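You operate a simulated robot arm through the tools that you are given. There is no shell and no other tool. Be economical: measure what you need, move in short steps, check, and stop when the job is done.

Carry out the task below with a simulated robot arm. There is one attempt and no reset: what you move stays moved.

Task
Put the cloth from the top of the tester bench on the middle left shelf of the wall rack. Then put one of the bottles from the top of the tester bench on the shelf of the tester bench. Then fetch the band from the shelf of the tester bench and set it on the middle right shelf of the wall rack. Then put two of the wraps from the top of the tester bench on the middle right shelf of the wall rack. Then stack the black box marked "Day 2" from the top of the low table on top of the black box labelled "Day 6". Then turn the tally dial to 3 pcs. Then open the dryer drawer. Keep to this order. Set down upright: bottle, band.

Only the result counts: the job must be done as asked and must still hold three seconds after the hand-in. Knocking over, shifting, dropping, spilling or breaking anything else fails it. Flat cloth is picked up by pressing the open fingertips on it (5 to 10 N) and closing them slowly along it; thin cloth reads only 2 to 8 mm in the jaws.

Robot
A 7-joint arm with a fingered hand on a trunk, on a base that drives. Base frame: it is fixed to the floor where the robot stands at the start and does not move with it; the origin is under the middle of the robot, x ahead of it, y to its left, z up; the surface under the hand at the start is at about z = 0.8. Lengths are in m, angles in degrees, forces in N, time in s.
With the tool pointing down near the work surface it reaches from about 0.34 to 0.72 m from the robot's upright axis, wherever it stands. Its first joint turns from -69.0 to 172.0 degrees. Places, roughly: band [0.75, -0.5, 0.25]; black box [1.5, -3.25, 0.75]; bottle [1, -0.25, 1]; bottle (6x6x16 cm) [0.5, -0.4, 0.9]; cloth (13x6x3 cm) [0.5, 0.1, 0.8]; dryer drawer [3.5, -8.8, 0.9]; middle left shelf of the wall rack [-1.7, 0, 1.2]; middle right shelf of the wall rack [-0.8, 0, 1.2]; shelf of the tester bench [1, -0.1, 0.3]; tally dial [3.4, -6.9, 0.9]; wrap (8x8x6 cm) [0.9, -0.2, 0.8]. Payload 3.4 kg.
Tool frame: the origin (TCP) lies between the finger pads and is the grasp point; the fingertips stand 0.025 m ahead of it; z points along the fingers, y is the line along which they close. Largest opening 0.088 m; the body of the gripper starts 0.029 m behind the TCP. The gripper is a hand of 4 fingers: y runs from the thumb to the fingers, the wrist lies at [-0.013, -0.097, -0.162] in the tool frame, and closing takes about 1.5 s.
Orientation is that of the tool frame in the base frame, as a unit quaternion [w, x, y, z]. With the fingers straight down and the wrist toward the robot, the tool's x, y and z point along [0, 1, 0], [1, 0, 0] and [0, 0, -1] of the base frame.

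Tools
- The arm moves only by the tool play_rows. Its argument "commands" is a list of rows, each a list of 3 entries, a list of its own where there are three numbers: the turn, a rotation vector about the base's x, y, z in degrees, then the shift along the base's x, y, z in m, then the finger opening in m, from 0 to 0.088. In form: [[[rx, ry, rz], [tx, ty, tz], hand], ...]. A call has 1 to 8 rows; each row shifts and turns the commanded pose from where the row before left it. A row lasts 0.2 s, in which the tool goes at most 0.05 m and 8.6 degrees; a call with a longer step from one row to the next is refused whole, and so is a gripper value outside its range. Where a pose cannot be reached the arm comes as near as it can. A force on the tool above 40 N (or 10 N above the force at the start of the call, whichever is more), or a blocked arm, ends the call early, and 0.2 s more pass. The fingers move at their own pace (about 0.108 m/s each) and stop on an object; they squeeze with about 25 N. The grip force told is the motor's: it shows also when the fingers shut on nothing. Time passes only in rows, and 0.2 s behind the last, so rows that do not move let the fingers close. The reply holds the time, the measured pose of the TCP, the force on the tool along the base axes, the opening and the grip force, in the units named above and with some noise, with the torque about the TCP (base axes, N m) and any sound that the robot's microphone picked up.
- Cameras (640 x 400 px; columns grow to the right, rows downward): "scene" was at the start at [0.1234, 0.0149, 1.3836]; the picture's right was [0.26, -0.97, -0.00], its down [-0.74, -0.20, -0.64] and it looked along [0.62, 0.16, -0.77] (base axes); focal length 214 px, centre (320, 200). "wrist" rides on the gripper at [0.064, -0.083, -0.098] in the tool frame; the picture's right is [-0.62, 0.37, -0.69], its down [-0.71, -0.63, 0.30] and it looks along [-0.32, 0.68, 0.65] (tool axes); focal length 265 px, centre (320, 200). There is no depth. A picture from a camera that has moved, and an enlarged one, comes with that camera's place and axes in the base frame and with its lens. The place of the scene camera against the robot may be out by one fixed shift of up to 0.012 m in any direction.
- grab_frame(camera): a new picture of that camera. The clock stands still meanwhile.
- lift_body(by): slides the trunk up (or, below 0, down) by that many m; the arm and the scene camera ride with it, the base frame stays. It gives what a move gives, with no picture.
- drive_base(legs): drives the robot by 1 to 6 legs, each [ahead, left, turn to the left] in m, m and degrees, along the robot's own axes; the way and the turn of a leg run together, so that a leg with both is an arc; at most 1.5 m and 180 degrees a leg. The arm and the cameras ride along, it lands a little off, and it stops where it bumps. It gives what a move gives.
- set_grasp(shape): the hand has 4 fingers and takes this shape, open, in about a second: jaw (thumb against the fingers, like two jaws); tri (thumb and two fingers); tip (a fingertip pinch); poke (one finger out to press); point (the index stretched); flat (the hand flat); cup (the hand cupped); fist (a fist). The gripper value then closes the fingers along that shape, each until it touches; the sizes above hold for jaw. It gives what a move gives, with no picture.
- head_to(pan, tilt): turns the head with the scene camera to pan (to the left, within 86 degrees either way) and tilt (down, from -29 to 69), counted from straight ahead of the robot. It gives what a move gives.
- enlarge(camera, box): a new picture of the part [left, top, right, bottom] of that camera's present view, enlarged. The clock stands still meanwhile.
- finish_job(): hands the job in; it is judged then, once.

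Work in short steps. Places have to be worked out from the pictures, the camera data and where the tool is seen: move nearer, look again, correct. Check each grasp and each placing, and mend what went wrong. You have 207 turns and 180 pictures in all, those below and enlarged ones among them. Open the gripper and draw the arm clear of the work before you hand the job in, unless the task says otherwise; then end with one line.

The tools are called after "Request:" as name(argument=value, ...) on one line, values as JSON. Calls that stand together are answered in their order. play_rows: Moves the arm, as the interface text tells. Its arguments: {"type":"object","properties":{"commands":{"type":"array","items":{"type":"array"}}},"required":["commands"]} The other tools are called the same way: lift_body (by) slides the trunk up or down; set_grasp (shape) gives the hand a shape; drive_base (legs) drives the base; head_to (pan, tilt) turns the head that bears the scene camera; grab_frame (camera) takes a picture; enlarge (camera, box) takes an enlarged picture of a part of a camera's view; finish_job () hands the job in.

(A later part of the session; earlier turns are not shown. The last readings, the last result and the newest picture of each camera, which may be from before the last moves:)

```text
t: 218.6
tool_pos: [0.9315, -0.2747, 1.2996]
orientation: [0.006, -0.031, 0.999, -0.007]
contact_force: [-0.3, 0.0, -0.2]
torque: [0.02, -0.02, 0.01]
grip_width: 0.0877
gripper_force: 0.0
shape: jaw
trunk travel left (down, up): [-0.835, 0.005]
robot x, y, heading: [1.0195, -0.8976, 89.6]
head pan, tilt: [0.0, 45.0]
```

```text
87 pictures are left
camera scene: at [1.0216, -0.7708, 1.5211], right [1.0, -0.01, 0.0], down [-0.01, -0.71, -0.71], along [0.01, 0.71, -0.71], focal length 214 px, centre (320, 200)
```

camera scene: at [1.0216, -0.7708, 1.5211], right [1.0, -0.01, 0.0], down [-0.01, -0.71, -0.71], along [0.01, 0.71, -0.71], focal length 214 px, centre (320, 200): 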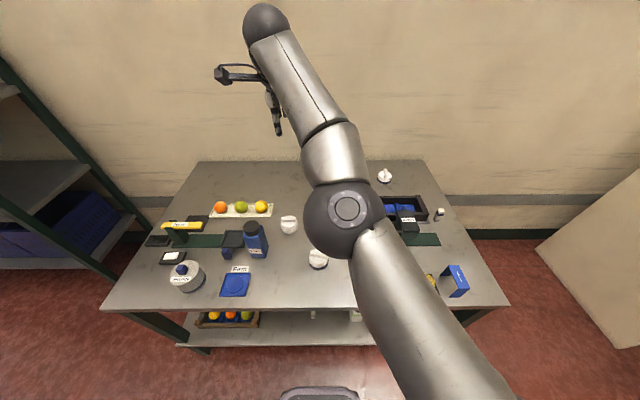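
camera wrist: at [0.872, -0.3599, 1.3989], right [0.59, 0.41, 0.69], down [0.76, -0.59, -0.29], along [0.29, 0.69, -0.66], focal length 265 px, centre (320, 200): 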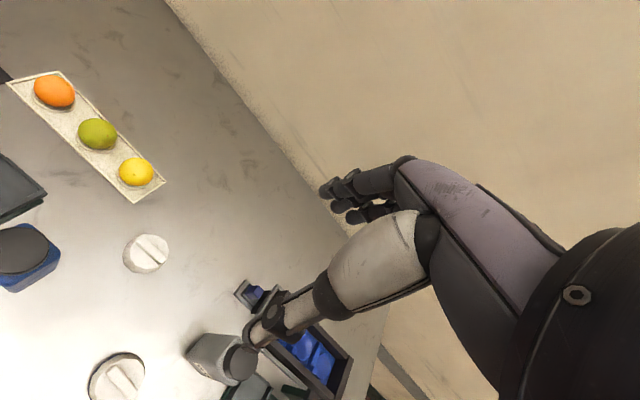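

I'll zoom in on the far wrap and the one with the blue band to confirm they're the same kind.

Request:
enlarge(camera="scene", box=[365, 160, 405, 190])

Request:
enlarge(camera="scene", box=[270, 205, 340, 275])

Request:
enlarge(camera="wrist", box=[80, 220, 200, 400])

```text
13.33 times, centred on (385, 175) of scene
camera zoom: at [1.0216, -0.7708, 1.5211], right [1.0, -0.01, 0.0], down [-0.01, -0.71, -0.71], along [0.01, 0.71, -0.71], focal length 2860 px, centre (-547, 533)
```

zoom: 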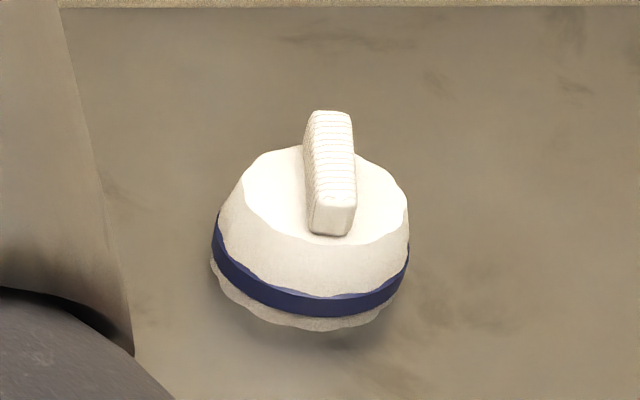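

```text
5.71 times, centred on (305, 240) of scene
camera zoom: at [1.0216, -0.7708, 1.5211], right [1.0, -0.01, 0.0], down [-0.01, -0.71, -0.71], along [0.01, 0.71, -0.71], focal length 1226 px, centre (406, -29)
```

zoom: 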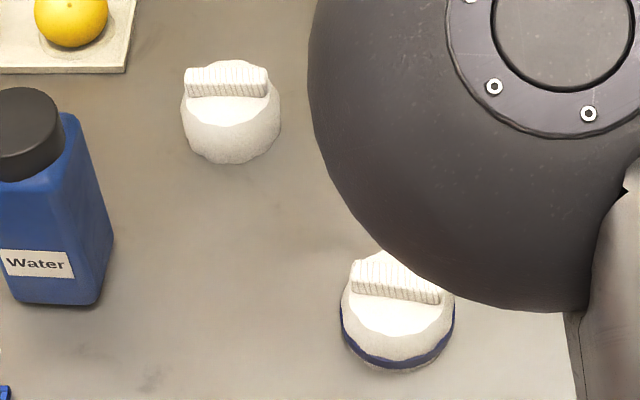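

```text
2.22 times, centred on (140, 310) of wrist
camera zoom: at [0.872, -0.3599, 1.3989], right [0.59, 0.41, 0.69], down [0.76, -0.59, -0.29], along [0.29, 0.69, -0.66], focal length 590 px, centre (720, -44)
```

zoom: 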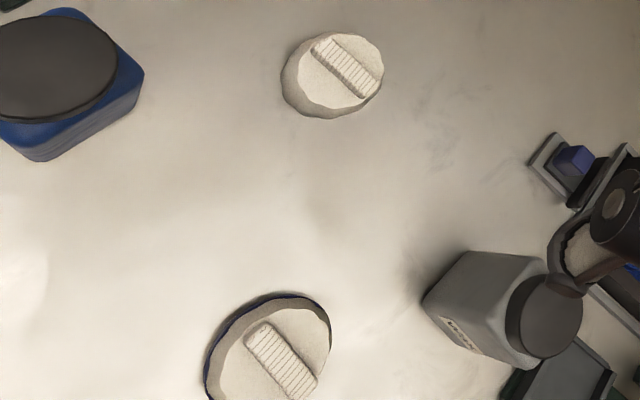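

All three are the same kind of bundle. I'll take the plain one first, at [0.903, -0.211]. I'll nudge the base closer, then descend over it.

Request:
drive_base(legs=[[0.04, 0.03, 0]])

Request:
play_rows(commands=[[[0, 0, 0], [0, 0.005, -0.045], 0.088], [[0, 0, 0], [0, 0.005, -0.045], 0.088], [[0, 0, 0], [0, 0.005, -0.045], 0.088], [[0, 0, 0], [0, 0.005, -0.045], 0.088], [[0, 0, 0], [0, 0, -0.045], 0.088], [[0, 0, 0], [0, 0, -0.045], 0.088], [[0, 0, 0], [0, 0, -0.045], 0.088]])

Request:
grab_frame(camera="wrist")

Request:
grab_frame(camera="scene")

```text
t: 219.6
tool_pos: [0.9016, -0.2342, 1.3004]
orientation: [0.006, -0.031, 0.999, -0.006]
contact_force: [0.2, -0.4, -0.1]
torque: [-0.01, -0.01, -0.01]
grip_width: 0.0878
gripper_force: 0.0
shape: jaw
trunk travel left (down, up): [-0.835, 0.005]
robot x, y, heading: [0.9892, -0.8558, 89.6]
head pan, tilt: [0.0, 45.0]
```

```text
t: 221.2
tool_pos: [0.9011, -0.1718, 0.9985]
orientation: [0.006, -0.031, 0.999, -0.007]
contact_force: [-0.3, 0.1, 0.1]
torque: [0.03, 0.0, 0.02]
grip_width: 0.0879
gripper_force: 0.0
shape: jaw
out of reach, approached as far as the arm can: row 1, 2, 3, 4, 5
trunk travel left (down, up): [-0.835, 0.005]
robot x, y, heading: [0.992, -0.8584, 89.5]
head pan, tilt: [0.0, 45.0]
```

```text
83 pictures are left
camera wrist: at [0.8408, -0.2574, 1.0976], right [0.59, 0.41, 0.69], down [0.76, -0.59, -0.29], along [0.29, 0.69, -0.66], focal length 265 px, centre (320, 200)
```

wrist: 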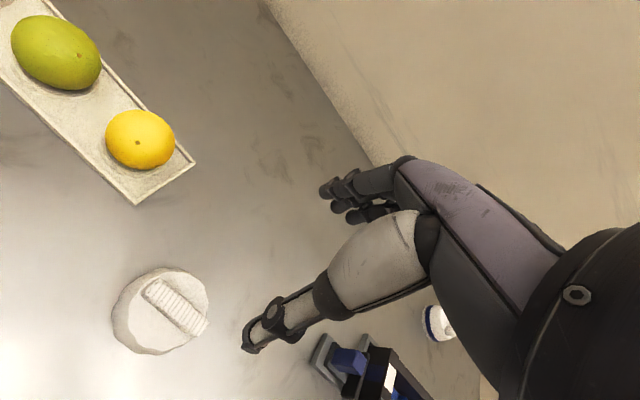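

```text
82 pictures are left
camera scene: at [0.9924, -0.7286, 1.5211], right [1.0, -0.01, 0.0], down [-0.01, -0.71, -0.71], along [0.01, 0.71, -0.71], focal length 214 px, centre (320, 200)
```

scene: 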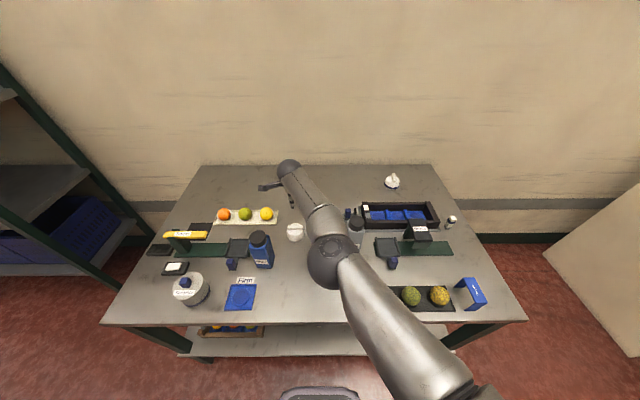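

The wrap is at [0.898, -0.212]. I'll shift 40 mm back and descend to z 0.90, then check.

Request:
play_rows(commands=[[[0, 0, 0], [-0.001, -0.02, -0.02], 0.088], [[0, 0, 0], [-0.002, -0.02, -0.03], 0.088], [[0, 0, 0], [0, 0, -0.03], 0.088], [[0, 0, 0], [0, 0, -0.018], 0.088], [[0, 0, 0], [0, 0, 0], 0.088]])

Request:
grab_frame(camera="wrist")

```text
t: 222.4
tool_pos: [0.9089, -0.1891, 0.895]
orientation: [0.006, -0.031, 0.999, -0.007]
contact_force: [-0.7, -0.6, -0.9]
torque: [0.0, 0.02, 0.01]
grip_width: 0.0879
gripper_force: 0.0
shape: jaw
out of reach, approached as far as the arm can: row 1, 2, 3, 4
trunk travel left (down, up): [-0.835, 0.005]
robot x, y, heading: [0.991, -0.8547, 89.4]
head pan, tilt: [0.0, 45.0]
```

```text
81 pictures are left
camera wrist: at [0.8493, -0.2741, 0.9931], right [0.59, 0.41, 0.69], down [0.75, -0.59, -0.29], along [0.29, 0.69, -0.66], focal length 265 px, centre (320, 200)
```

wrist: 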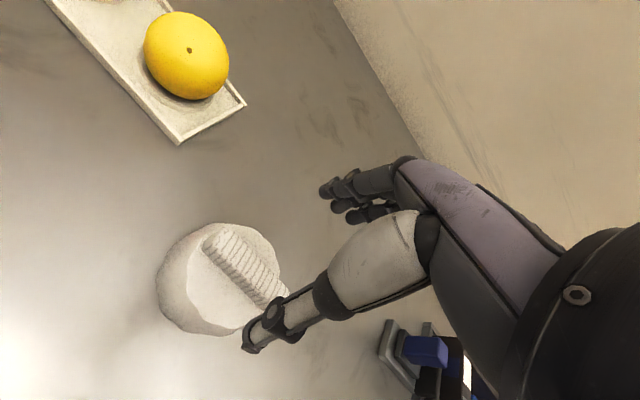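

The arm slid along its limit. I'll try the small correction again from here.

Request:
play_rows(commands=[[[0, 0, 0], [-0.005, -0.012, 0], 0.088], [[0, 0, 0], [-0.005, -0.011, 0], 0.088], [[0, 0, 0], [0, 0, 0], 0.088]])

```text
t: 223.2
tool_pos: [0.8984, -0.2104, 0.8939]
orientation: [0.005, -0.03, 1.0, -0.007]
contact_force: [-0.3, -0.2, 0.5]
torque: [0.0, 0.01, 0.0]
grip_width: 0.0878
gripper_force: 0.0
shape: jaw
trunk travel left (down, up): [-0.835, 0.005]
robot x, y, heading: [0.9887, -0.8558, 89.6]
head pan, tilt: [0.0, 45.0]
```

Request:
enlarge(camera="wrist", box=[100, 150, 420, 350])

```text
2.00 times, centred on (260, 250) of wrist
camera zoom: at [0.84, -0.2963, 0.9929], right [0.59, 0.41, 0.69], down [0.75, -0.59, -0.29], along [0.29, 0.69, -0.66], focal length 531 px, centre (440, 100)
```

zoom: 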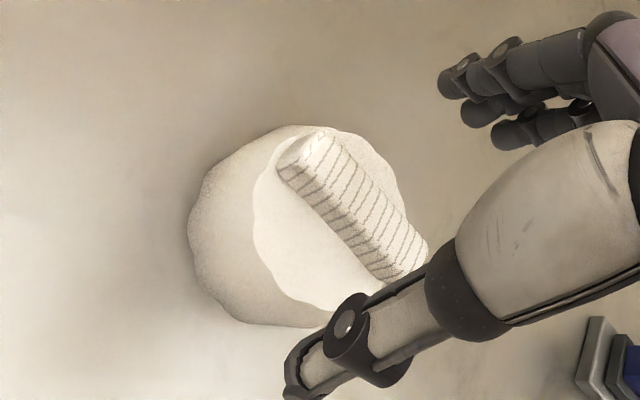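

Alignment looks right. I'll descend slowly to z≈0.842, watching the force.

Request:
play_rows(commands=[[[0, 0, 0], [0, -0.001, -0.015], 0.088], [[0, 0, 0], [0, 0, -0.012], 0.088], [[0, 0, 0], [0, 0, -0.01], 0.088], [[0, 0, 0], [0, 0, -0.008], 0.088], [[0, 0, 0], [0, 0, -0.006], 0.088]])

Request:
enlarge(camera="wrist", box=[100, 150, 420, 350])

```text
t: 224.4
tool_pos: [0.9002, -0.2115, 0.8422]
orientation: [0.005, -0.031, 0.999, -0.006]
contact_force: [0.1, -0.2, 0.1]
torque: [-0.02, -0.02, 0.0]
grip_width: 0.0878
gripper_force: 0.0
shape: jaw
trunk travel left (down, up): [-0.835, 0.005]
robot x, y, heading: [0.9901, -0.857, 89.8]
head pan, tilt: [0.0, 45.0]
```

```text
2.00 times, centred on (260, 250) of wrist
camera zoom: at [0.8406, -0.2974, 0.9418], right [0.59, 0.41, 0.69], down [0.75, -0.59, -0.29], along [0.29, 0.69, -0.66], focal length 531 px, centre (440, 100)
```

zoom: 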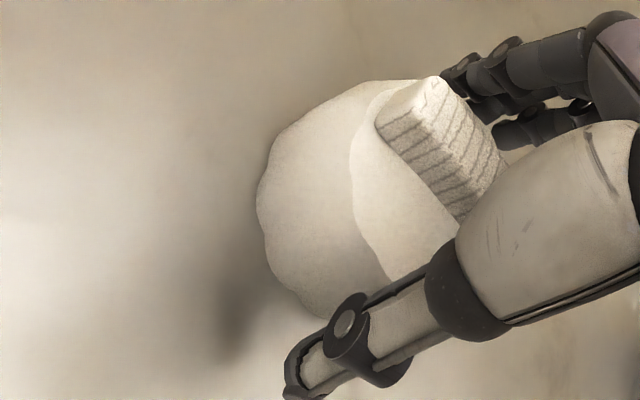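

No contact yet and the fingers straddle the body. I'll lower 5 mm more, close, and lift.

Request:
play_rows(commands=[[[0, 0, 0], [0, 0, -0.005], 0.088], [[0, 0, 0], [0, 0, 0], 0.07], [[0, 0, 0], [0, 0, 0], 0.055], [[0, 0, 0], [0, 0, 0], 0.04], [[0, 0, 0], [0, 0, 0], 0.04], [[0, 0, 0], [0, 0, 0], 0.04]])

Request:
play_rows(commands=[[[0, 0, 0], [0, -0.005, 0.02], 0.04], [[0, 0, 0], [0, -0.01, 0.03], 0.04], [[0, 0, 0], [0, -0.01, 0.04], 0.04], [[0, 0, 0], [0, -0.01, 0.04], 0.04]])

Request:
grab_frame(camera="wrist")

```text
t: 225.8
tool_pos: [0.9027, -0.2145, 0.838]
orientation: [0.005, -0.031, 1.0, -0.006]
contact_force: [2.9, 2.0, 8.5]
torque: [-0.84, 0.93, 0.28]
grip_width: 0.0646
gripper_force: 24.8
shape: jaw
trunk travel left (down, up): [-0.835, 0.005]
robot x, y, heading: [0.9918, -0.8544, 89.3]
head pan, tilt: [0.0, 45.0]
```

```text
t: 226.8
tool_pos: [0.8984, -0.2501, 0.9667]
orientation: [0.006, -0.03, 1.0, -0.006]
contact_force: [-0.2, 0.5, 0.3]
torque: [0.0, -0.01, 0.08]
grip_width: 0.0648
gripper_force: 24.9
shape: jaw
trunk travel left (down, up): [-0.835, 0.005]
robot x, y, heading: [0.9935, -0.8557, 89.7]
head pan, tilt: [0.0, 45.0]
```

```text
78 pictures are left
camera wrist: at [0.8395, -0.3348, 1.065], right [0.59, 0.41, 0.69], down [0.75, -0.59, -0.29], along [0.29, 0.69, -0.66], focal length 265 px, centre (320, 200)
```

wrist: 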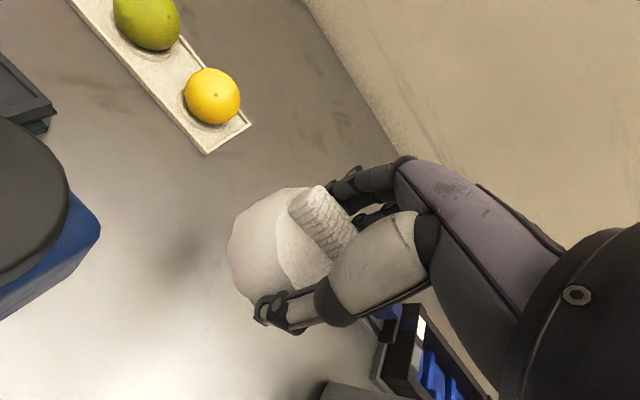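

The wrap is held at 65 mm. I'll raise it, back away and check that the bench is undisturbed.

Request:
play_rows(commands=[[[0, 0, 0], [0, -0.005, 0.045], 0.04], [[0, 0, 0], [0, -0.005, 0.045], 0.04], [[0, 0, 0], [0, -0.005, 0.045], 0.04], [[0, 0, 0], [0, -0.005, 0.045], 0.04], [[0, 0, 0], [0, 0, 0.045], 0.04], [[0, 0, 0], [0, 0, 0.045], 0.04], [[0, 0, 0], [0, 0, 0.045], 0.04]])

Request:
drive_base(legs=[[-0.2, 0, 0], [0, 0.95, 0], [0, 0.95, 0]])

Request:
head_to(pan=0, tilt=25)

Request:
grab_frame(camera="scene")

```text
t: 228.4
tool_pos: [0.9085, -0.2666, 1.2901]
orientation: [-0.004, -0.024, 1.0, -0.006]
contact_force: [0.4, -0.1, -0.6]
torque: [0.0, 0.0, 0.0]
grip_width: 0.0643
gripper_force: 25.0
shape: jaw
trunk travel left (down, up): [-0.835, 0.005]
robot x, y, heading: [0.9896, -0.8551, 89.5]
head pan, tilt: [0.0, 45.0]
```

```text
t: 238.9
tool_pos: [-0.9618, -0.4466, 1.2869]
orientation: [-0.005, -0.019, 1.0, -0.006]
contact_force: [-0.3, 0.1, -0.3]
torque: [-0.02, 0.02, 0.01]
grip_width: 0.0643
gripper_force: 24.7
shape: jaw
trunk travel left (down, up): [-0.835, 0.005]
robot x, y, heading: [-0.8818, -1.0315, 89.3]
head pan, tilt: [0.0, 45.0]
```

```text
t: 239.8
tool_pos: [-0.9608, -0.4445, 1.2885]
orientation: [-0.007, -0.018, 1.0, -0.006]
contact_force: [0.7, -0.6, -0.3]
torque: [0.01, 0.0, 0.02]
grip_width: 0.0643
gripper_force: 24.9
shape: jaw
trunk travel left (down, up): [-0.835, 0.005]
robot x, y, heading: [-0.8838, -1.0367, 89.3]
head pan, tilt: [0.0, 25.0]
```

```text
77 pictures are left
camera scene: at [-0.8799, -0.9008, 1.5516], right [1.0, -0.01, 0.0], down [-0.01, -0.42, -0.91], along [0.01, 0.91, -0.42], focal length 214 px, centre (320, 200)
```

scene: 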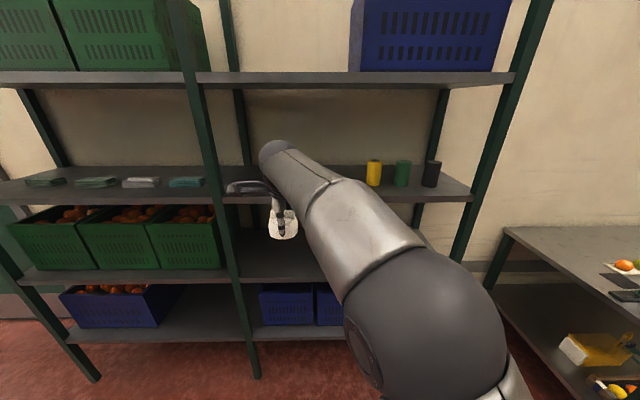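

I'll place this wrap left of the band at x≈-1.06. I need enough height to withdraw afterwards, so I'll shorten the reach and raise the hand here first.

Request:
play_rows(commands=[[[0, 0, 0], [0, -0.025, 0.01], 0.04], [[0, 0, 0], [0, -0.025, 0.015], 0.04], [[0, 0, 0], [0, -0.025, 0.02], 0.04], [[0, 0, 0], [0, 0, 0.02], 0.04]])

Request:
drive_base(legs=[[0, 0.1, 0], [0.25, 0, 0]])

Request:
grab_frame(camera="scene")

Request:
grab_frame(camera="wrist")

```text
t: 240.8
tool_pos: [-0.9629, -0.5214, 1.3534]
orientation: [-0.005, -0.019, 1.0, -0.006]
contact_force: [-0.5, -0.6, 0.2]
torque: [0.0, 0.0, -0.04]
grip_width: 0.0643
gripper_force: 25.3
shape: jaw
trunk travel left (down, up): [-0.835, 0.005]
robot x, y, heading: [-0.8825, -1.0373, 89.0]
head pan, tilt: [0.0, 25.0]
```

```text
t: 243.3
tool_pos: [-1.0646, -0.2709, 1.3536]
orientation: [-0.005, -0.024, 1.0, -0.006]
contact_force: [-0.7, 0.6, 0.9]
torque: [0.0, 0.0, 0.0]
grip_width: 0.0645
gripper_force: 24.8
shape: jaw
trunk travel left (down, up): [-0.835, 0.005]
robot x, y, heading: [-0.9795, -0.7876, 89.5]
head pan, tilt: [0.0, 25.0]
```

```text
76 pictures are left
camera scene: at [-0.9793, -0.6501, 1.5517], right [1.0, -0.01, 0.0], down [0.0, -0.42, -0.91], along [0.01, 0.91, -0.42], focal length 214 px, centre (320, 200)
```

scene: 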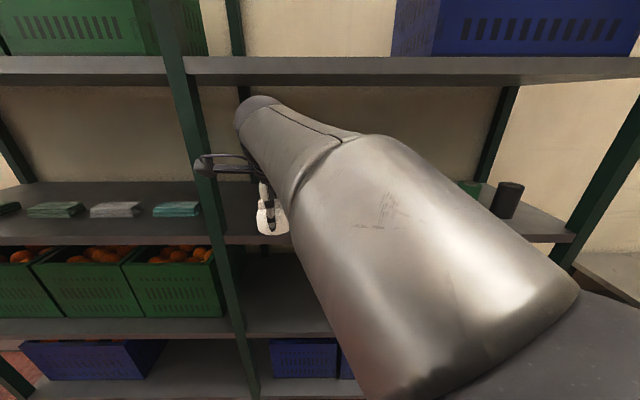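

```text
75 pictures are left
camera wrist: at [-1.1224, -0.3556, 1.4531], right [0.61, 0.41, 0.68], down [0.74, -0.6, -0.3], along [0.29, 0.69, -0.67], focal length 265 px, centre (320, 200)
```

wrist: 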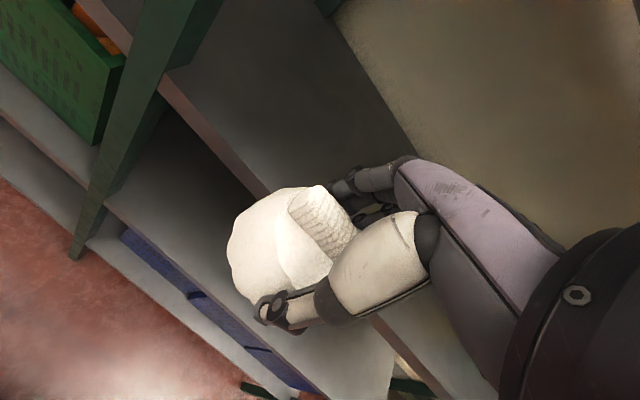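

I'll lower to z≈1.31 to stay clear of the upper shelf, then advance.

Request:
play_rows(commands=[[[0, 0, 0], [0, 0, -0.02], 0.04], [[0, 0, 0], [0, 0, -0.02], 0.04]])

Request:
drive_base(legs=[[0.24, 0, 0]])

Request:
grab_frame(camera="wrist")

Request:
grab_frame(camera="scene")

```text
t: 243.9
tool_pos: [-1.0655, -0.2705, 1.312]
orientation: [-0.006, -0.023, 1.0, -0.006]
contact_force: [-0.4, -0.6, -0.1]
torque: [-0.03, 0.01, 0.03]
grip_width: 0.0646
gripper_force: 25.7
shape: jaw
trunk travel left (down, up): [-0.835, 0.005]
robot x, y, heading: [-0.9831, -0.785, 89.7]
head pan, tilt: [0.0, 25.0]
```

```text
t: 245.7
tool_pos: [-1.065, -0.0314, 1.3131]
orientation: [-0.005, -0.025, 1.0, -0.006]
contact_force: [-0.5, -0.6, 0.3]
torque: [0.01, 0.0, -0.02]
grip_width: 0.0642
gripper_force: 24.6
shape: jaw
trunk travel left (down, up): [-0.835, 0.005]
robot x, y, heading: [-0.9758, -0.5473, 89.9]
head pan, tilt: [0.0, 25.0]
```

```text
74 pictures are left
camera wrist: at [-1.1234, -0.116, 1.4132], right [0.61, 0.41, 0.68], down [0.74, -0.6, -0.3], along [0.28, 0.69, -0.66], focal length 265 px, centre (320, 200)
```

wrist: 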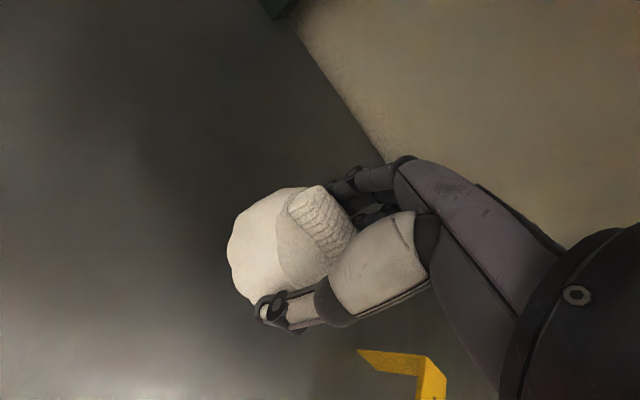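

```text
73 pictures are left
camera scene: at [-0.9785, -0.4099, 1.5517], right [1.0, 0.0, 0.0], down [0.0, -0.42, -0.91], along [0.0, 0.91, -0.42], focal length 214 px, centre (320, 200)
```

scene: 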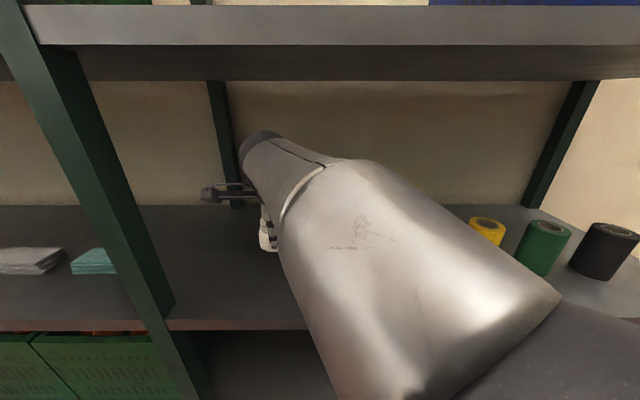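

The band stands undisturbed to the right. I'll lower to contact.

Request:
play_rows(commands=[[[0, 0, 0], [0, 0, -0.02], 0.04], [[0, 0, 0], [0, 0, -0.02], 0.04], [[0, 0, 0], [0, 0, -0.008], 0.04], [[0, 0, 0], [0, 0, -0.004], 0.04], [[0, 0, 0], [0, 0, -0.004], 0.04]])

```text
t: 246.9
tool_pos: [-1.0663, -0.0316, 1.2588]
orientation: [-0.006, -0.025, 1.0, -0.003]
contact_force: [-1.7, 0.1, 7.9]
torque: [-0.05, -0.04, 0.0]
grip_width: 0.064
gripper_force: 24.9
shape: jaw
trunk travel left (down, up): [-0.835, 0.005]
robot x, y, heading: [-0.9794, -0.5453, 89.8]
head pan, tilt: [0.0, 25.0]
```

Contact at 8 N. I'll release and rise.

Request:
play_rows(commands=[[[0, 0, 0], [0, 0, 0.001], 0.06], [[0, 0, 0], [0, 0, 0], 0.08], [[0, 0, 0], [0, 0, 0], 0.088], [[0, 0, 0], [0, 0, 0.0], 0.088], [[0, 0, 0], [0, 0, 0.02], 0.088], [[0, 0, 0], [0, 0, 0.025], 0.088], [[0, 0, 0], [0, 0, 0.02], 0.088]])

Request:
grab_frame(camera="wrist")

```text
t: 248.5
tool_pos: [-1.0655, -0.0314, 1.3243]
orientation: [-0.004, -0.024, 1.0, -0.006]
contact_force: [-0.8, -0.7, -0.2]
torque: [-0.01, 0.01, 0.0]
grip_width: 0.0878
gripper_force: 0.1
shape: jaw
trunk travel left (down, up): [-0.835, 0.005]
robot x, y, heading: [-0.9794, -0.5474, 89.8]
head pan, tilt: [0.0, 25.0]
```

```text
72 pictures are left
camera wrist: at [-1.1229, -0.1164, 1.4234], right [0.61, 0.41, 0.68], down [0.74, -0.6, -0.3], along [0.28, 0.69, -0.67], focal length 265 px, centre (320, 200)
```

wrist: 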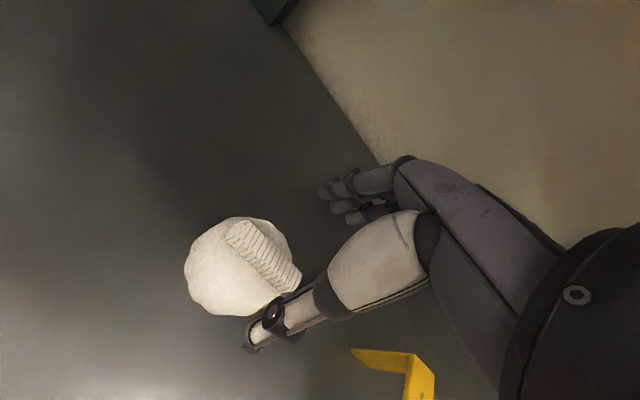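

The wrap sits well and the band is untouched. I'll back out and return to the bench for the second wrap.

Request:
drive_base(legs=[[-0.48, 0, 0], [0, -1.06, 0], [0, -1.06, 0]])

Request:
head_to(pan=10, tilt=45)

Request:
grab_frame(camera="scene")

Request:
grab_frame(camera="wrist")

```text
t: 261.5
tool_pos: [1.0529, -0.525, 1.322]
orientation: [-0.005, -0.026, 1.0, -0.006]
contact_force: [0.6, 0.5, 0.8]
torque: [0.02, 0.0, 0.01]
grip_width: 0.0871
gripper_force: 0.0
shape: jaw
trunk travel left (down, up): [-0.835, 0.005]
robot x, y, heading: [1.1394, -1.0423, 89.9]
head pan, tilt: [0.0, 25.0]
```

```text
t: 262.3
tool_pos: [1.0518, -0.5248, 1.323]
orientation: [-0.005, -0.025, 1.0, -0.007]
contact_force: [0.1, -0.2, -0.4]
torque: [0.04, -0.03, -0.01]
grip_width: 0.0877
gripper_force: 0.0
shape: jaw
trunk travel left (down, up): [-0.835, 0.005]
robot x, y, heading: [1.1435, -1.0385, 89.9]
head pan, tilt: [10.0, 45.0]
```

```text
71 pictures are left
camera scene: at [1.1254, -0.9156, 1.5212], right [0.99, 0.17, 0.0], down [0.12, -0.7, -0.71], along [-0.12, 0.7, -0.71], focal length 214 px, centre (320, 200)
```

scene: 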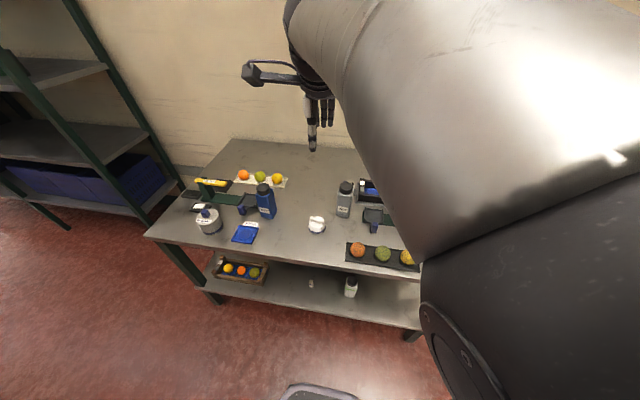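

```text
70 pictures are left
camera wrist: at [0.9948, -0.6102, 1.423], right [0.61, 0.41, 0.68], down [0.74, -0.6, -0.3], along [0.28, 0.69, -0.67], focal length 265 px, centre (320, 200)
```

wrist: 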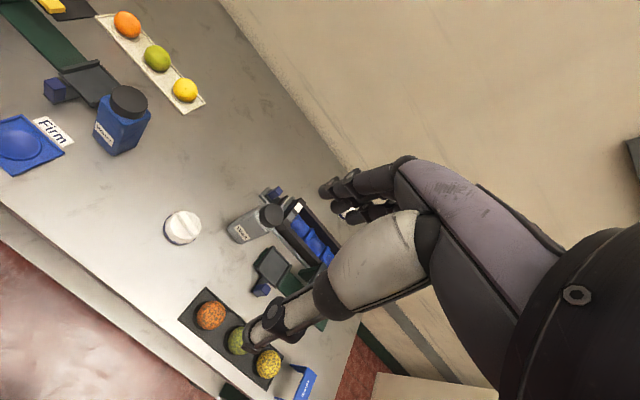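

Wrap #2 is at about [1.02, -0.378], and the bench is otherwise undisturbed. I'll position over it.

Request:
drive_base(legs=[[0.14, 0.03, 0]])

Request:
play_rows(commands=[[[0, 0, 0], [0, 0, -0.045], 0.088], [[0, 0, 0], [0, 0, -0.045], 0.088], [[0, 0, 0], [0, 0, -0.045], 0.088], [[0, 0, 0], [0, 0, -0.045], 0.088], [[0, 0, 0], [0, 0, -0.045], 0.088], [[0, 0, 0], [0, 0, -0.045], 0.088], [[0, 0, 0], [0, 0, -0.045], 0.088]])

Request:
grab_frame(camera="wrist")

Request:
grab_frame(camera="scene")

```text
t: 263.6
tool_pos: [1.0233, -0.3897, 1.3238]
orientation: [-0.005, -0.026, 1.0, -0.006]
contact_force: [0.1, 0.3, 0.5]
torque: [0.04, -0.01, -0.01]
grip_width: 0.0876
gripper_force: 0.0
shape: jaw
trunk travel left (down, up): [-0.835, 0.005]
robot x, y, heading: [1.1083, -0.9001, 89.7]
head pan, tilt: [10.0, 45.0]
```

```text
t: 265.2
tool_pos: [1.0302, -0.3736, 1.022]
orientation: [-0.036, -0.002, 0.999, -0.003]
contact_force: [-0.9, -0.3, 0.6]
torque: [0.01, -0.01, 0.01]
grip_width: 0.0877
gripper_force: 0.0
shape: jaw
trunk travel left (down, up): [-0.835, 0.005]
robot x, y, heading: [1.1119, -0.9035, 89.6]
head pan, tilt: [10.0, 45.0]
```

```text
69 pictures are left
camera wrist: at [0.9758, -0.4555, 1.1253], right [0.67, 0.38, 0.64], down [0.69, -0.63, -0.35], along [0.27, 0.68, -0.68], focal length 265 px, centre (320, 200)
```

wrist: 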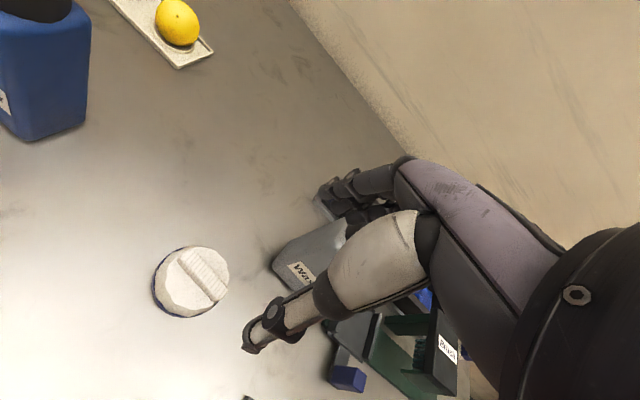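

```text
68 pictures are left
camera scene: at [1.0948, -0.7764, 1.5209], right [0.99, 0.17, 0.0], down [0.12, -0.7, -0.71], along [-0.12, 0.7, -0.71], focal length 214 px, centre (320, 200)
```

scene: 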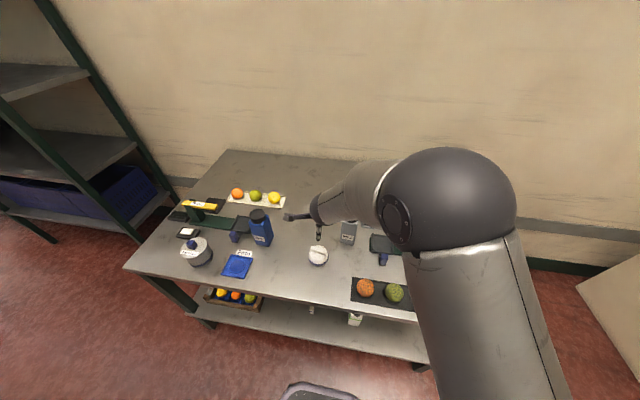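

The wrap is centred at [1.017, -0.375]. I'll correct the tilt and offset while descending to about 0.90.

Request:
play_rows(commands=[[[0, -1.5, 0], [-0.006, -0.001, -0.01], 0.088], [[0, -1.5, 0], [-0.006, -0.001, -0.03], 0.088], [[0, -1.1, 0], [0, 0, -0.04], 0.088], [[0, 0, 0], [0, 0, -0.04], 0.088], [[0, 0, 0], [0, 0, 0], 0.088]])

Request:
enlarge(camera="wrist", box=[100, 150, 420, 350])

```text
t: 266.4
tool_pos: [1.0118, -0.3916, 0.8861]
orientation: [0.031, -0.025, 0.999, -0.007]
contact_force: [-0.1, -0.2, 0.3]
torque: [-0.01, -0.02, -0.01]
grip_width: 0.0879
gripper_force: 0.1
shape: jaw
trunk travel left (down, up): [-0.835, 0.005]
robot x, y, heading: [1.1098, -0.9046, 89.6]
head pan, tilt: [10.0, 45.0]
```

```text
2.00 times, centred on (260, 250) of wrist
camera zoom: at [0.9478, -0.4759, 0.9826], right [0.56, 0.41, 0.72], down [0.76, -0.6, -0.25], along [0.33, 0.69, -0.64], focal length 531 px, centre (440, 100)
```

zoom: 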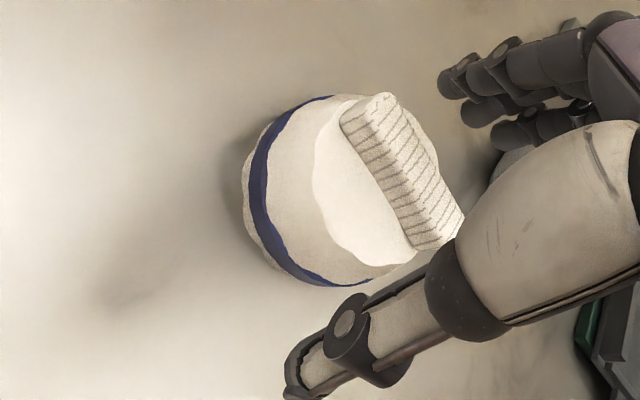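

The arm drifted a bit. I'll correct the position (+6, +15 mm) and tilt without descending.

Request:
play_rows(commands=[[[0, 1.75, 0], [0.003, 0.008, 0.002], 0.088], [[0, 1.75, 0], [0.003, 0.007, 0.002], 0.088], [[0, 0, 0], [0, 0, 0], 0.088], [[0, 0, 0], [0, 0, 0], 0.088]])

Request:
enlarge(camera="wrist", box=[100, 150, 420, 350])

```text
t: 267.4
tool_pos: [1.0162, -0.375, 0.8926]
orientation: [0.0, -0.027, 1.0, -0.006]
contact_force: [-0.4, -0.4, 0.1]
torque: [-0.03, 0.01, -0.03]
grip_width: 0.0874
gripper_force: 0.1
shape: jaw
trunk travel left (down, up): [-0.835, 0.005]
robot x, y, heading: [1.1094, -0.9031, 90.1]
head pan, tilt: [10.0, 45.0]
```

```text
2.00 times, centred on (260, 250) of wrist
camera zoom: at [0.9582, -0.4601, 0.9914], right [0.6, 0.41, 0.69], down [0.75, -0.6, -0.3], along [0.29, 0.69, -0.66], focal length 531 px, centre (440, 100)
```

zoom: 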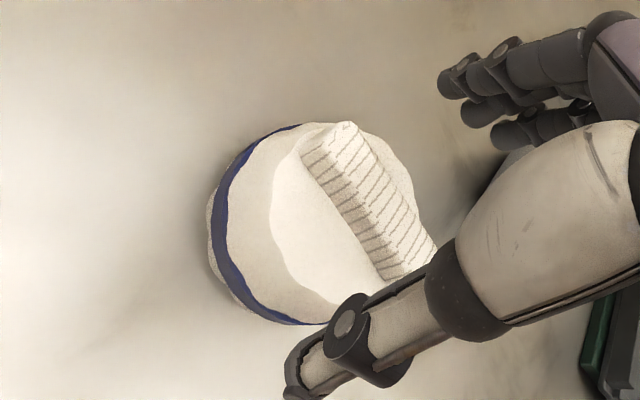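

Aligned like the first one. Descending to z≈0.838 and closing.

Request:
play_rows(commands=[[[0, 0, 0], [0.001, 0.001, -0.015], 0.088], [[0, 0, 0], [0, 0, -0.015], 0.088], [[0, 0, 0], [0, 0, -0.012], 0.088], [[0, 0, 0], [0, 0, -0.008], 0.088], [[0, 0, 0], [0, 0, -0.005], 0.088]])

Request:
grab_frame(camera="wrist")

```text
t: 268.6
tool_pos: [1.0176, -0.3747, 0.8373]
orientation: [0.0, -0.026, 1.0, -0.006]
contact_force: [-0.4, 0.2, -0.4]
torque: [0.02, 0.02, 0.04]
grip_width: 0.0879
gripper_force: 0.0
shape: jaw
trunk travel left (down, up): [-0.835, 0.005]
robot x, y, heading: [1.1116, -0.9043, 89.6]
head pan, tilt: [10.0, 45.0]
```

```text
65 pictures are left
camera wrist: at [0.9583, -0.4593, 0.9362], right [0.6, 0.41, 0.69], down [0.75, -0.6, -0.3], along [0.29, 0.69, -0.66], focal length 265 px, centre (320, 200)
```

wrist: 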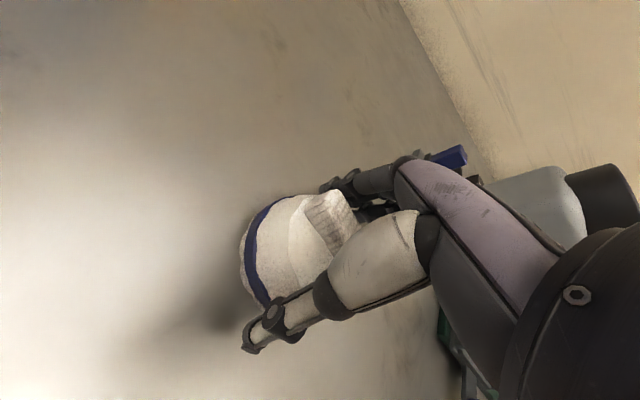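

No contact, and the bottle is beyond the hand. Closing and lifting.

Request:
play_rows(commands=[[[0, 0, 0], [0, 0, 0], 0.07], [[0, 0, 0], [0, 0, 0], 0.055], [[0, 0, 0], [0, 0, 0], 0.04], [[0, 0, 0], [0, 0, 0], 0.04], [[0, 0, 0], [0, 0, 0], 0.04]])

Request:
play_rows(commands=[[[0, 0, 0], [-0.003, 0, 0.02], 0.04], [[0, 0, 0], [-0.003, 0, 0.03], 0.04], [[0, 0, 0], [0, -0.005, 0.04], 0.04], [[0, 0, 0], [0, -0.005, 0.045], 0.04], [[0, 0, 0], [0, 0, 0.045], 0.04], [[0, 0, 0], [0, 0, 0.045], 0.04], [[0, 0, 0], [0, 0, 0.045], 0.04], [[0, 0, 0], [0, 0, 0.045], 0.04]])

Request:
grab_frame(camera="scene")

Request:
grab_frame(camera="wrist")

```text
t: 269.9
tool_pos: [1.0166, -0.3742, 0.8372]
orientation: [0.0, -0.025, 1.0, -0.006]
contact_force: [-0.2, -0.1, -0.2]
torque: [0.0, 0.01, -0.01]
grip_width: 0.0635
gripper_force: 25.1
shape: jaw
trunk travel left (down, up): [-0.835, 0.005]
robot x, y, heading: [1.105, -0.9024, 89.9]
head pan, tilt: [10.0, 45.0]
```

```text
t: 271.6
tool_pos: [1.009, -0.3858, 1.1521]
orientation: [0.0, -0.027, 1.0, -0.006]
contact_force: [0.1, -0.3, -0.1]
torque: [-0.04, -0.01, 0.01]
grip_width: 0.0629
gripper_force: 25.3
shape: jaw
trunk travel left (down, up): [-0.835, 0.005]
robot x, y, heading: [1.1079, -0.9035, 90.1]
head pan, tilt: [10.0, 45.0]
```

```text
64 pictures are left
camera scene: at [1.0962, -0.7778, 1.521], right [0.99, 0.17, 0.0], down [0.12, -0.7, -0.71], along [-0.12, 0.7, -0.71], focal length 214 px, centre (320, 200)
```

scene: 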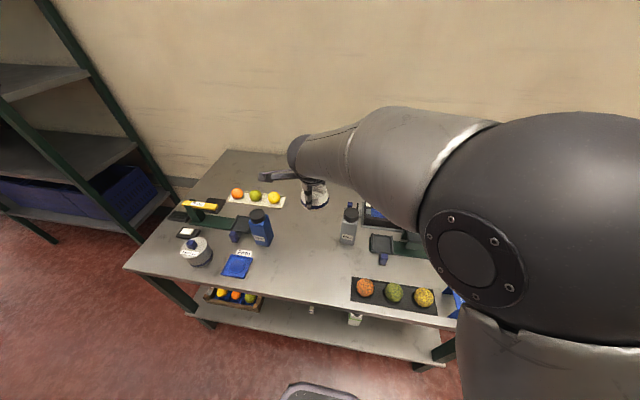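

```text
63 pictures are left
camera wrist: at [0.95, -0.471, 1.2519], right [0.6, 0.41, 0.69], down [0.75, -0.59, -0.3], along [0.29, 0.69, -0.66], focal length 265 px, centre (320, 200)
```

wrist: 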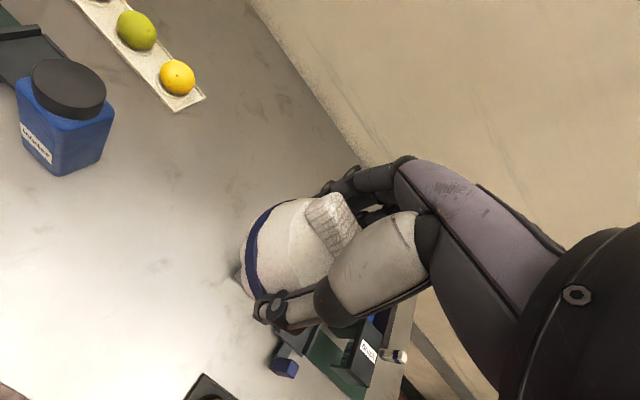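

Held at 63 mm with everything else standing. I'll raise to about 1.31 and drive to the gap between the band and the yellow roll, x≈-0.715.

Request:
play_rows(commands=[[[0, 0, 0], [0, 0, 0.04], 0.04], [[0, 0, 0], [0, 0, 0.04], 0.04], [[0, 0, 0], [0, 0, 0.04], 0.04], [[0, 0, 0], [0, 0, 0.035], 0.04]])

Request:
drive_base(legs=[[-0.14, 0, 0], [0, 0.87, 0], [0, 0.87, 0]])

Request:
head_to(pan=0, tilt=25)

Request:
grab_frame(camera="scene")

```text
t: 272.6
tool_pos: [1.0112, -0.3846, 1.3093]
orientation: [0.0, -0.027, 1.0, -0.005]
contact_force: [0.9, -1.0, -0.4]
torque: [0.01, -0.03, -0.01]
grip_width: 0.0627
gripper_force: 25.0
shape: jaw
trunk travel left (down, up): [-0.835, 0.005]
robot x, y, heading: [1.1114, -0.9018, 90.0]
head pan, tilt: [10.0, 45.0]
```

```text
t: 282.4
tool_pos: [-0.7328, -0.5309, 1.3085]
orientation: [0.0, -0.034, 0.999, -0.006]
contact_force: [-0.7, 0.3, -0.8]
torque: [-0.03, 0.02, -0.01]
grip_width: 0.0627
gripper_force: 25.2
shape: jaw
trunk travel left (down, up): [-0.835, 0.005]
robot x, y, heading: [-0.627, -1.0464, 91.0]
head pan, tilt: [10.0, 45.0]
```

```text
t: 283.2
tool_pos: [-0.7338, -0.5321, 1.3076]
orientation: [0.0, -0.033, 0.999, -0.006]
contact_force: [-0.6, 1.2, -0.6]
torque: [0.03, 0.0, -0.01]
grip_width: 0.0625
gripper_force: 24.8
shape: jaw
trunk travel left (down, up): [-0.835, 0.005]
robot x, y, heading: [-0.6261, -1.0475, 90.9]
head pan, tilt: [0.0, 25.0]
```

```text
62 pictures are left
camera scene: at [-0.6289, -0.9108, 1.5516], right [1.0, 0.01, 0.0], down [0.01, -0.42, -0.91], along [-0.01, 0.91, -0.42], focal length 214 px, centre (320, 200)
```

scene: 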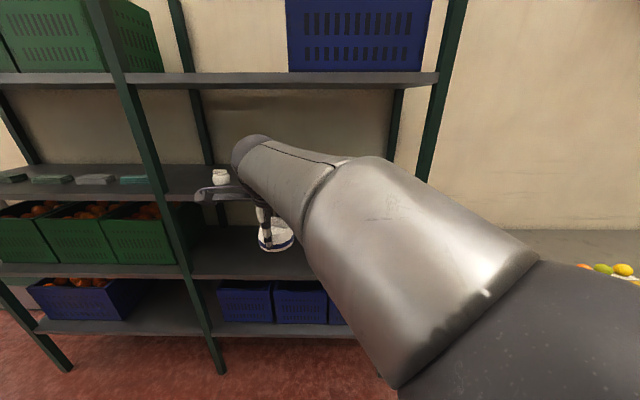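

I'll nudge 2 cm right, advance partway, and look with the wrist camera at the gap.

Request:
drive_base(legs=[[0, -0.025, -1], [0.25, 0, 0]])

Request:
grab_frame(camera="wrist")

Request:
grab_frame(camera="scene")

```text
t: 285.4
tool_pos: [-0.7003, -0.2798, 1.3077]
orientation: [0.0, -0.027, 1.0, -0.006]
contact_force: [0.4, -0.4, 0.0]
torque: [-0.02, -0.03, 0.01]
grip_width: 0.0626
gripper_force: 25.0
shape: jaw
trunk travel left (down, up): [-0.835, 0.005]
robot x, y, heading: [-0.5969, -0.7978, 89.9]
head pan, tilt: [0.0, 25.0]
```

```text
61 pictures are left
camera wrist: at [-0.7583, -0.3648, 1.4073], right [0.6, 0.41, 0.69], down [0.75, -0.59, -0.3], along [0.29, 0.69, -0.66], focal length 265 px, centre (320, 200)
```

wrist: 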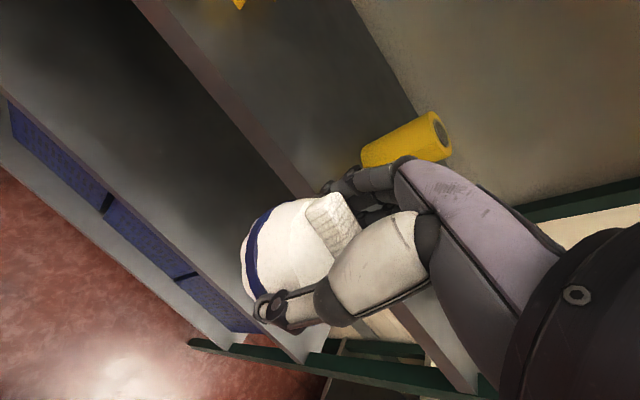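

```text
60 pictures are left
camera scene: at [-0.601, -0.6616, 1.5517], right [1.0, 0.0, 0.0], down [0.0, -0.42, -0.91], along [0.0, 0.91, -0.42], focal length 214 px, centre (320, 200)
```

scene: 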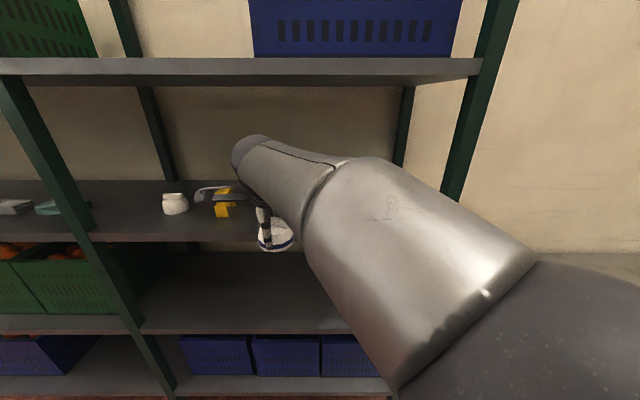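

The wrist view and the earlier far view put the yellow roll at x≈-0.63, so the gap centre is x≈-0.76. I'll shift 6 cm left before going in.

Request:
drive_base(legs=[[0, 0.06, 0]])

Request:
drive_base(legs=[[0.15, 0, 0]])

Request:
grab_frame(camera="wrist")

```text
t: 286.4
tool_pos: [-0.7585, -0.2796, 1.3077]
orientation: [0.001, -0.027, 1.0, -0.006]
contact_force: [-0.9, 0.2, -0.7]
torque: [0.04, -0.03, -0.03]
grip_width: 0.0626
gripper_force: 25.1
shape: jaw
trunk travel left (down, up): [-0.835, 0.005]
robot x, y, heading: [-0.6627, -0.797, 90.1]
head pan, tilt: [0.0, 25.0]
```

```text
t: 287.8
tool_pos: [-0.76, -0.1327, 1.3092]
orientation: [0.001, -0.028, 1.0, -0.005]
contact_force: [-0.2, -0.6, 0.1]
torque: [0.0, -0.02, -0.01]
grip_width: 0.0626
gripper_force: 25.1
shape: jaw
trunk travel left (down, up): [-0.835, 0.005]
robot x, y, heading: [-0.6577, -0.6509, 90.1]
head pan, tilt: [0.0, 25.0]
```

```text
59 pictures are left
camera wrist: at [-0.8189, -0.2177, 1.4076], right [0.6, 0.41, 0.69], down [0.75, -0.59, -0.3], along [0.29, 0.69, -0.66], focal length 265 px, centre (320, 200)
```

wrist: 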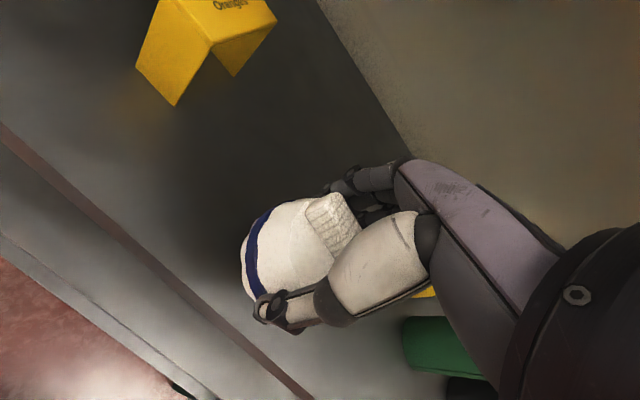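

The band's right edge is at x≈-0.88 and the roll is well to the right, so there's plenty of room. I'll advance 0.1 m and lower.

Request:
drive_base(legs=[[0.1, 0, 0]])

Request:
play_rows(commands=[[[0, 0, 0], [0, 0, -0.02], 0.04], [[0, 0, 0], [0, 0, -0.015], 0.04], [[0, 0, 0], [0, 0, -0.008], 0.04], [[0, 0, 0], [0, 0, -0.004], 0.04], [[0, 0, 0], [0, 0, -0.004], 0.04]])

Request:
grab_frame(camera="wrist")

```text
t: 288.9
tool_pos: [-0.762, -0.0315, 1.3082]
orientation: [0.0, -0.028, 1.0, -0.005]
contact_force: [0.0, 0.7, -0.5]
torque: [-0.01, 0.02, -0.03]
grip_width: 0.0626
gripper_force: 24.7
shape: jaw
trunk travel left (down, up): [-0.835, 0.005]
robot x, y, heading: [-0.6591, -0.5471, 89.7]
head pan, tilt: [0.0, 25.0]
```

```text
t: 290.1
tool_pos: [-0.7619, -0.0328, 1.2565]
orientation: [0.0, -0.029, 1.0, -0.005]
contact_force: [0.2, 0.9, 0.7]
torque: [0.05, 0.04, 0.01]
grip_width: 0.0628
gripper_force: 25.0
shape: jaw
trunk travel left (down, up): [-0.835, 0.005]
robot x, y, heading: [-0.6636, -0.5488, 90.0]
head pan, tilt: [0.0, 25.0]
```

```text
58 pictures are left
camera wrist: at [-0.8199, -0.1179, 1.3561], right [0.6, 0.41, 0.69], down [0.75, -0.59, -0.3], along [0.29, 0.69, -0.66], focal length 265 px, centre (320, 200)
```

wrist: 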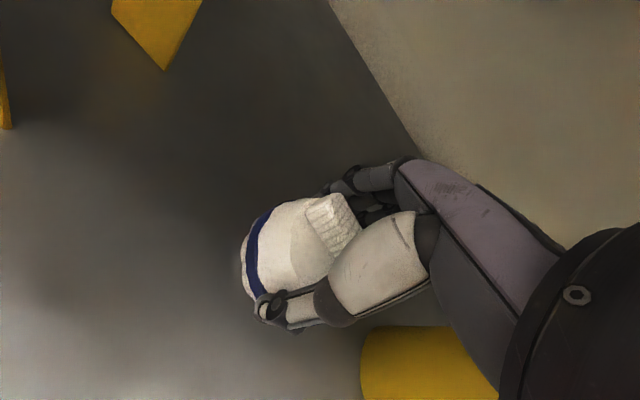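

The roll's edge is about 6 cm away. I'll continue down a few mm to contact.

Request:
play_rows(commands=[[[0, 0, 0], [0, 0, -0.003], 0.04], [[0, 0, 0], [0, 0, -0.002], 0.04], [[0, 0, 0], [0, 0, 0], 0.04]])

```text
t: 290.9
tool_pos: [-0.7615, -0.0334, 1.2563]
orientation: [-0.002, -0.029, 1.0, -0.002]
contact_force: [-1.5, 3.4, 18.8]
torque: [0.22, 0.0, 0.02]
grip_width: 0.0622
gripper_force: 25.2
shape: jaw
trunk travel left (down, up): [-0.835, 0.005]
robot x, y, heading: [-0.6638, -0.5515, 90.1]
head pan, tilt: [0.0, 25.0]
```

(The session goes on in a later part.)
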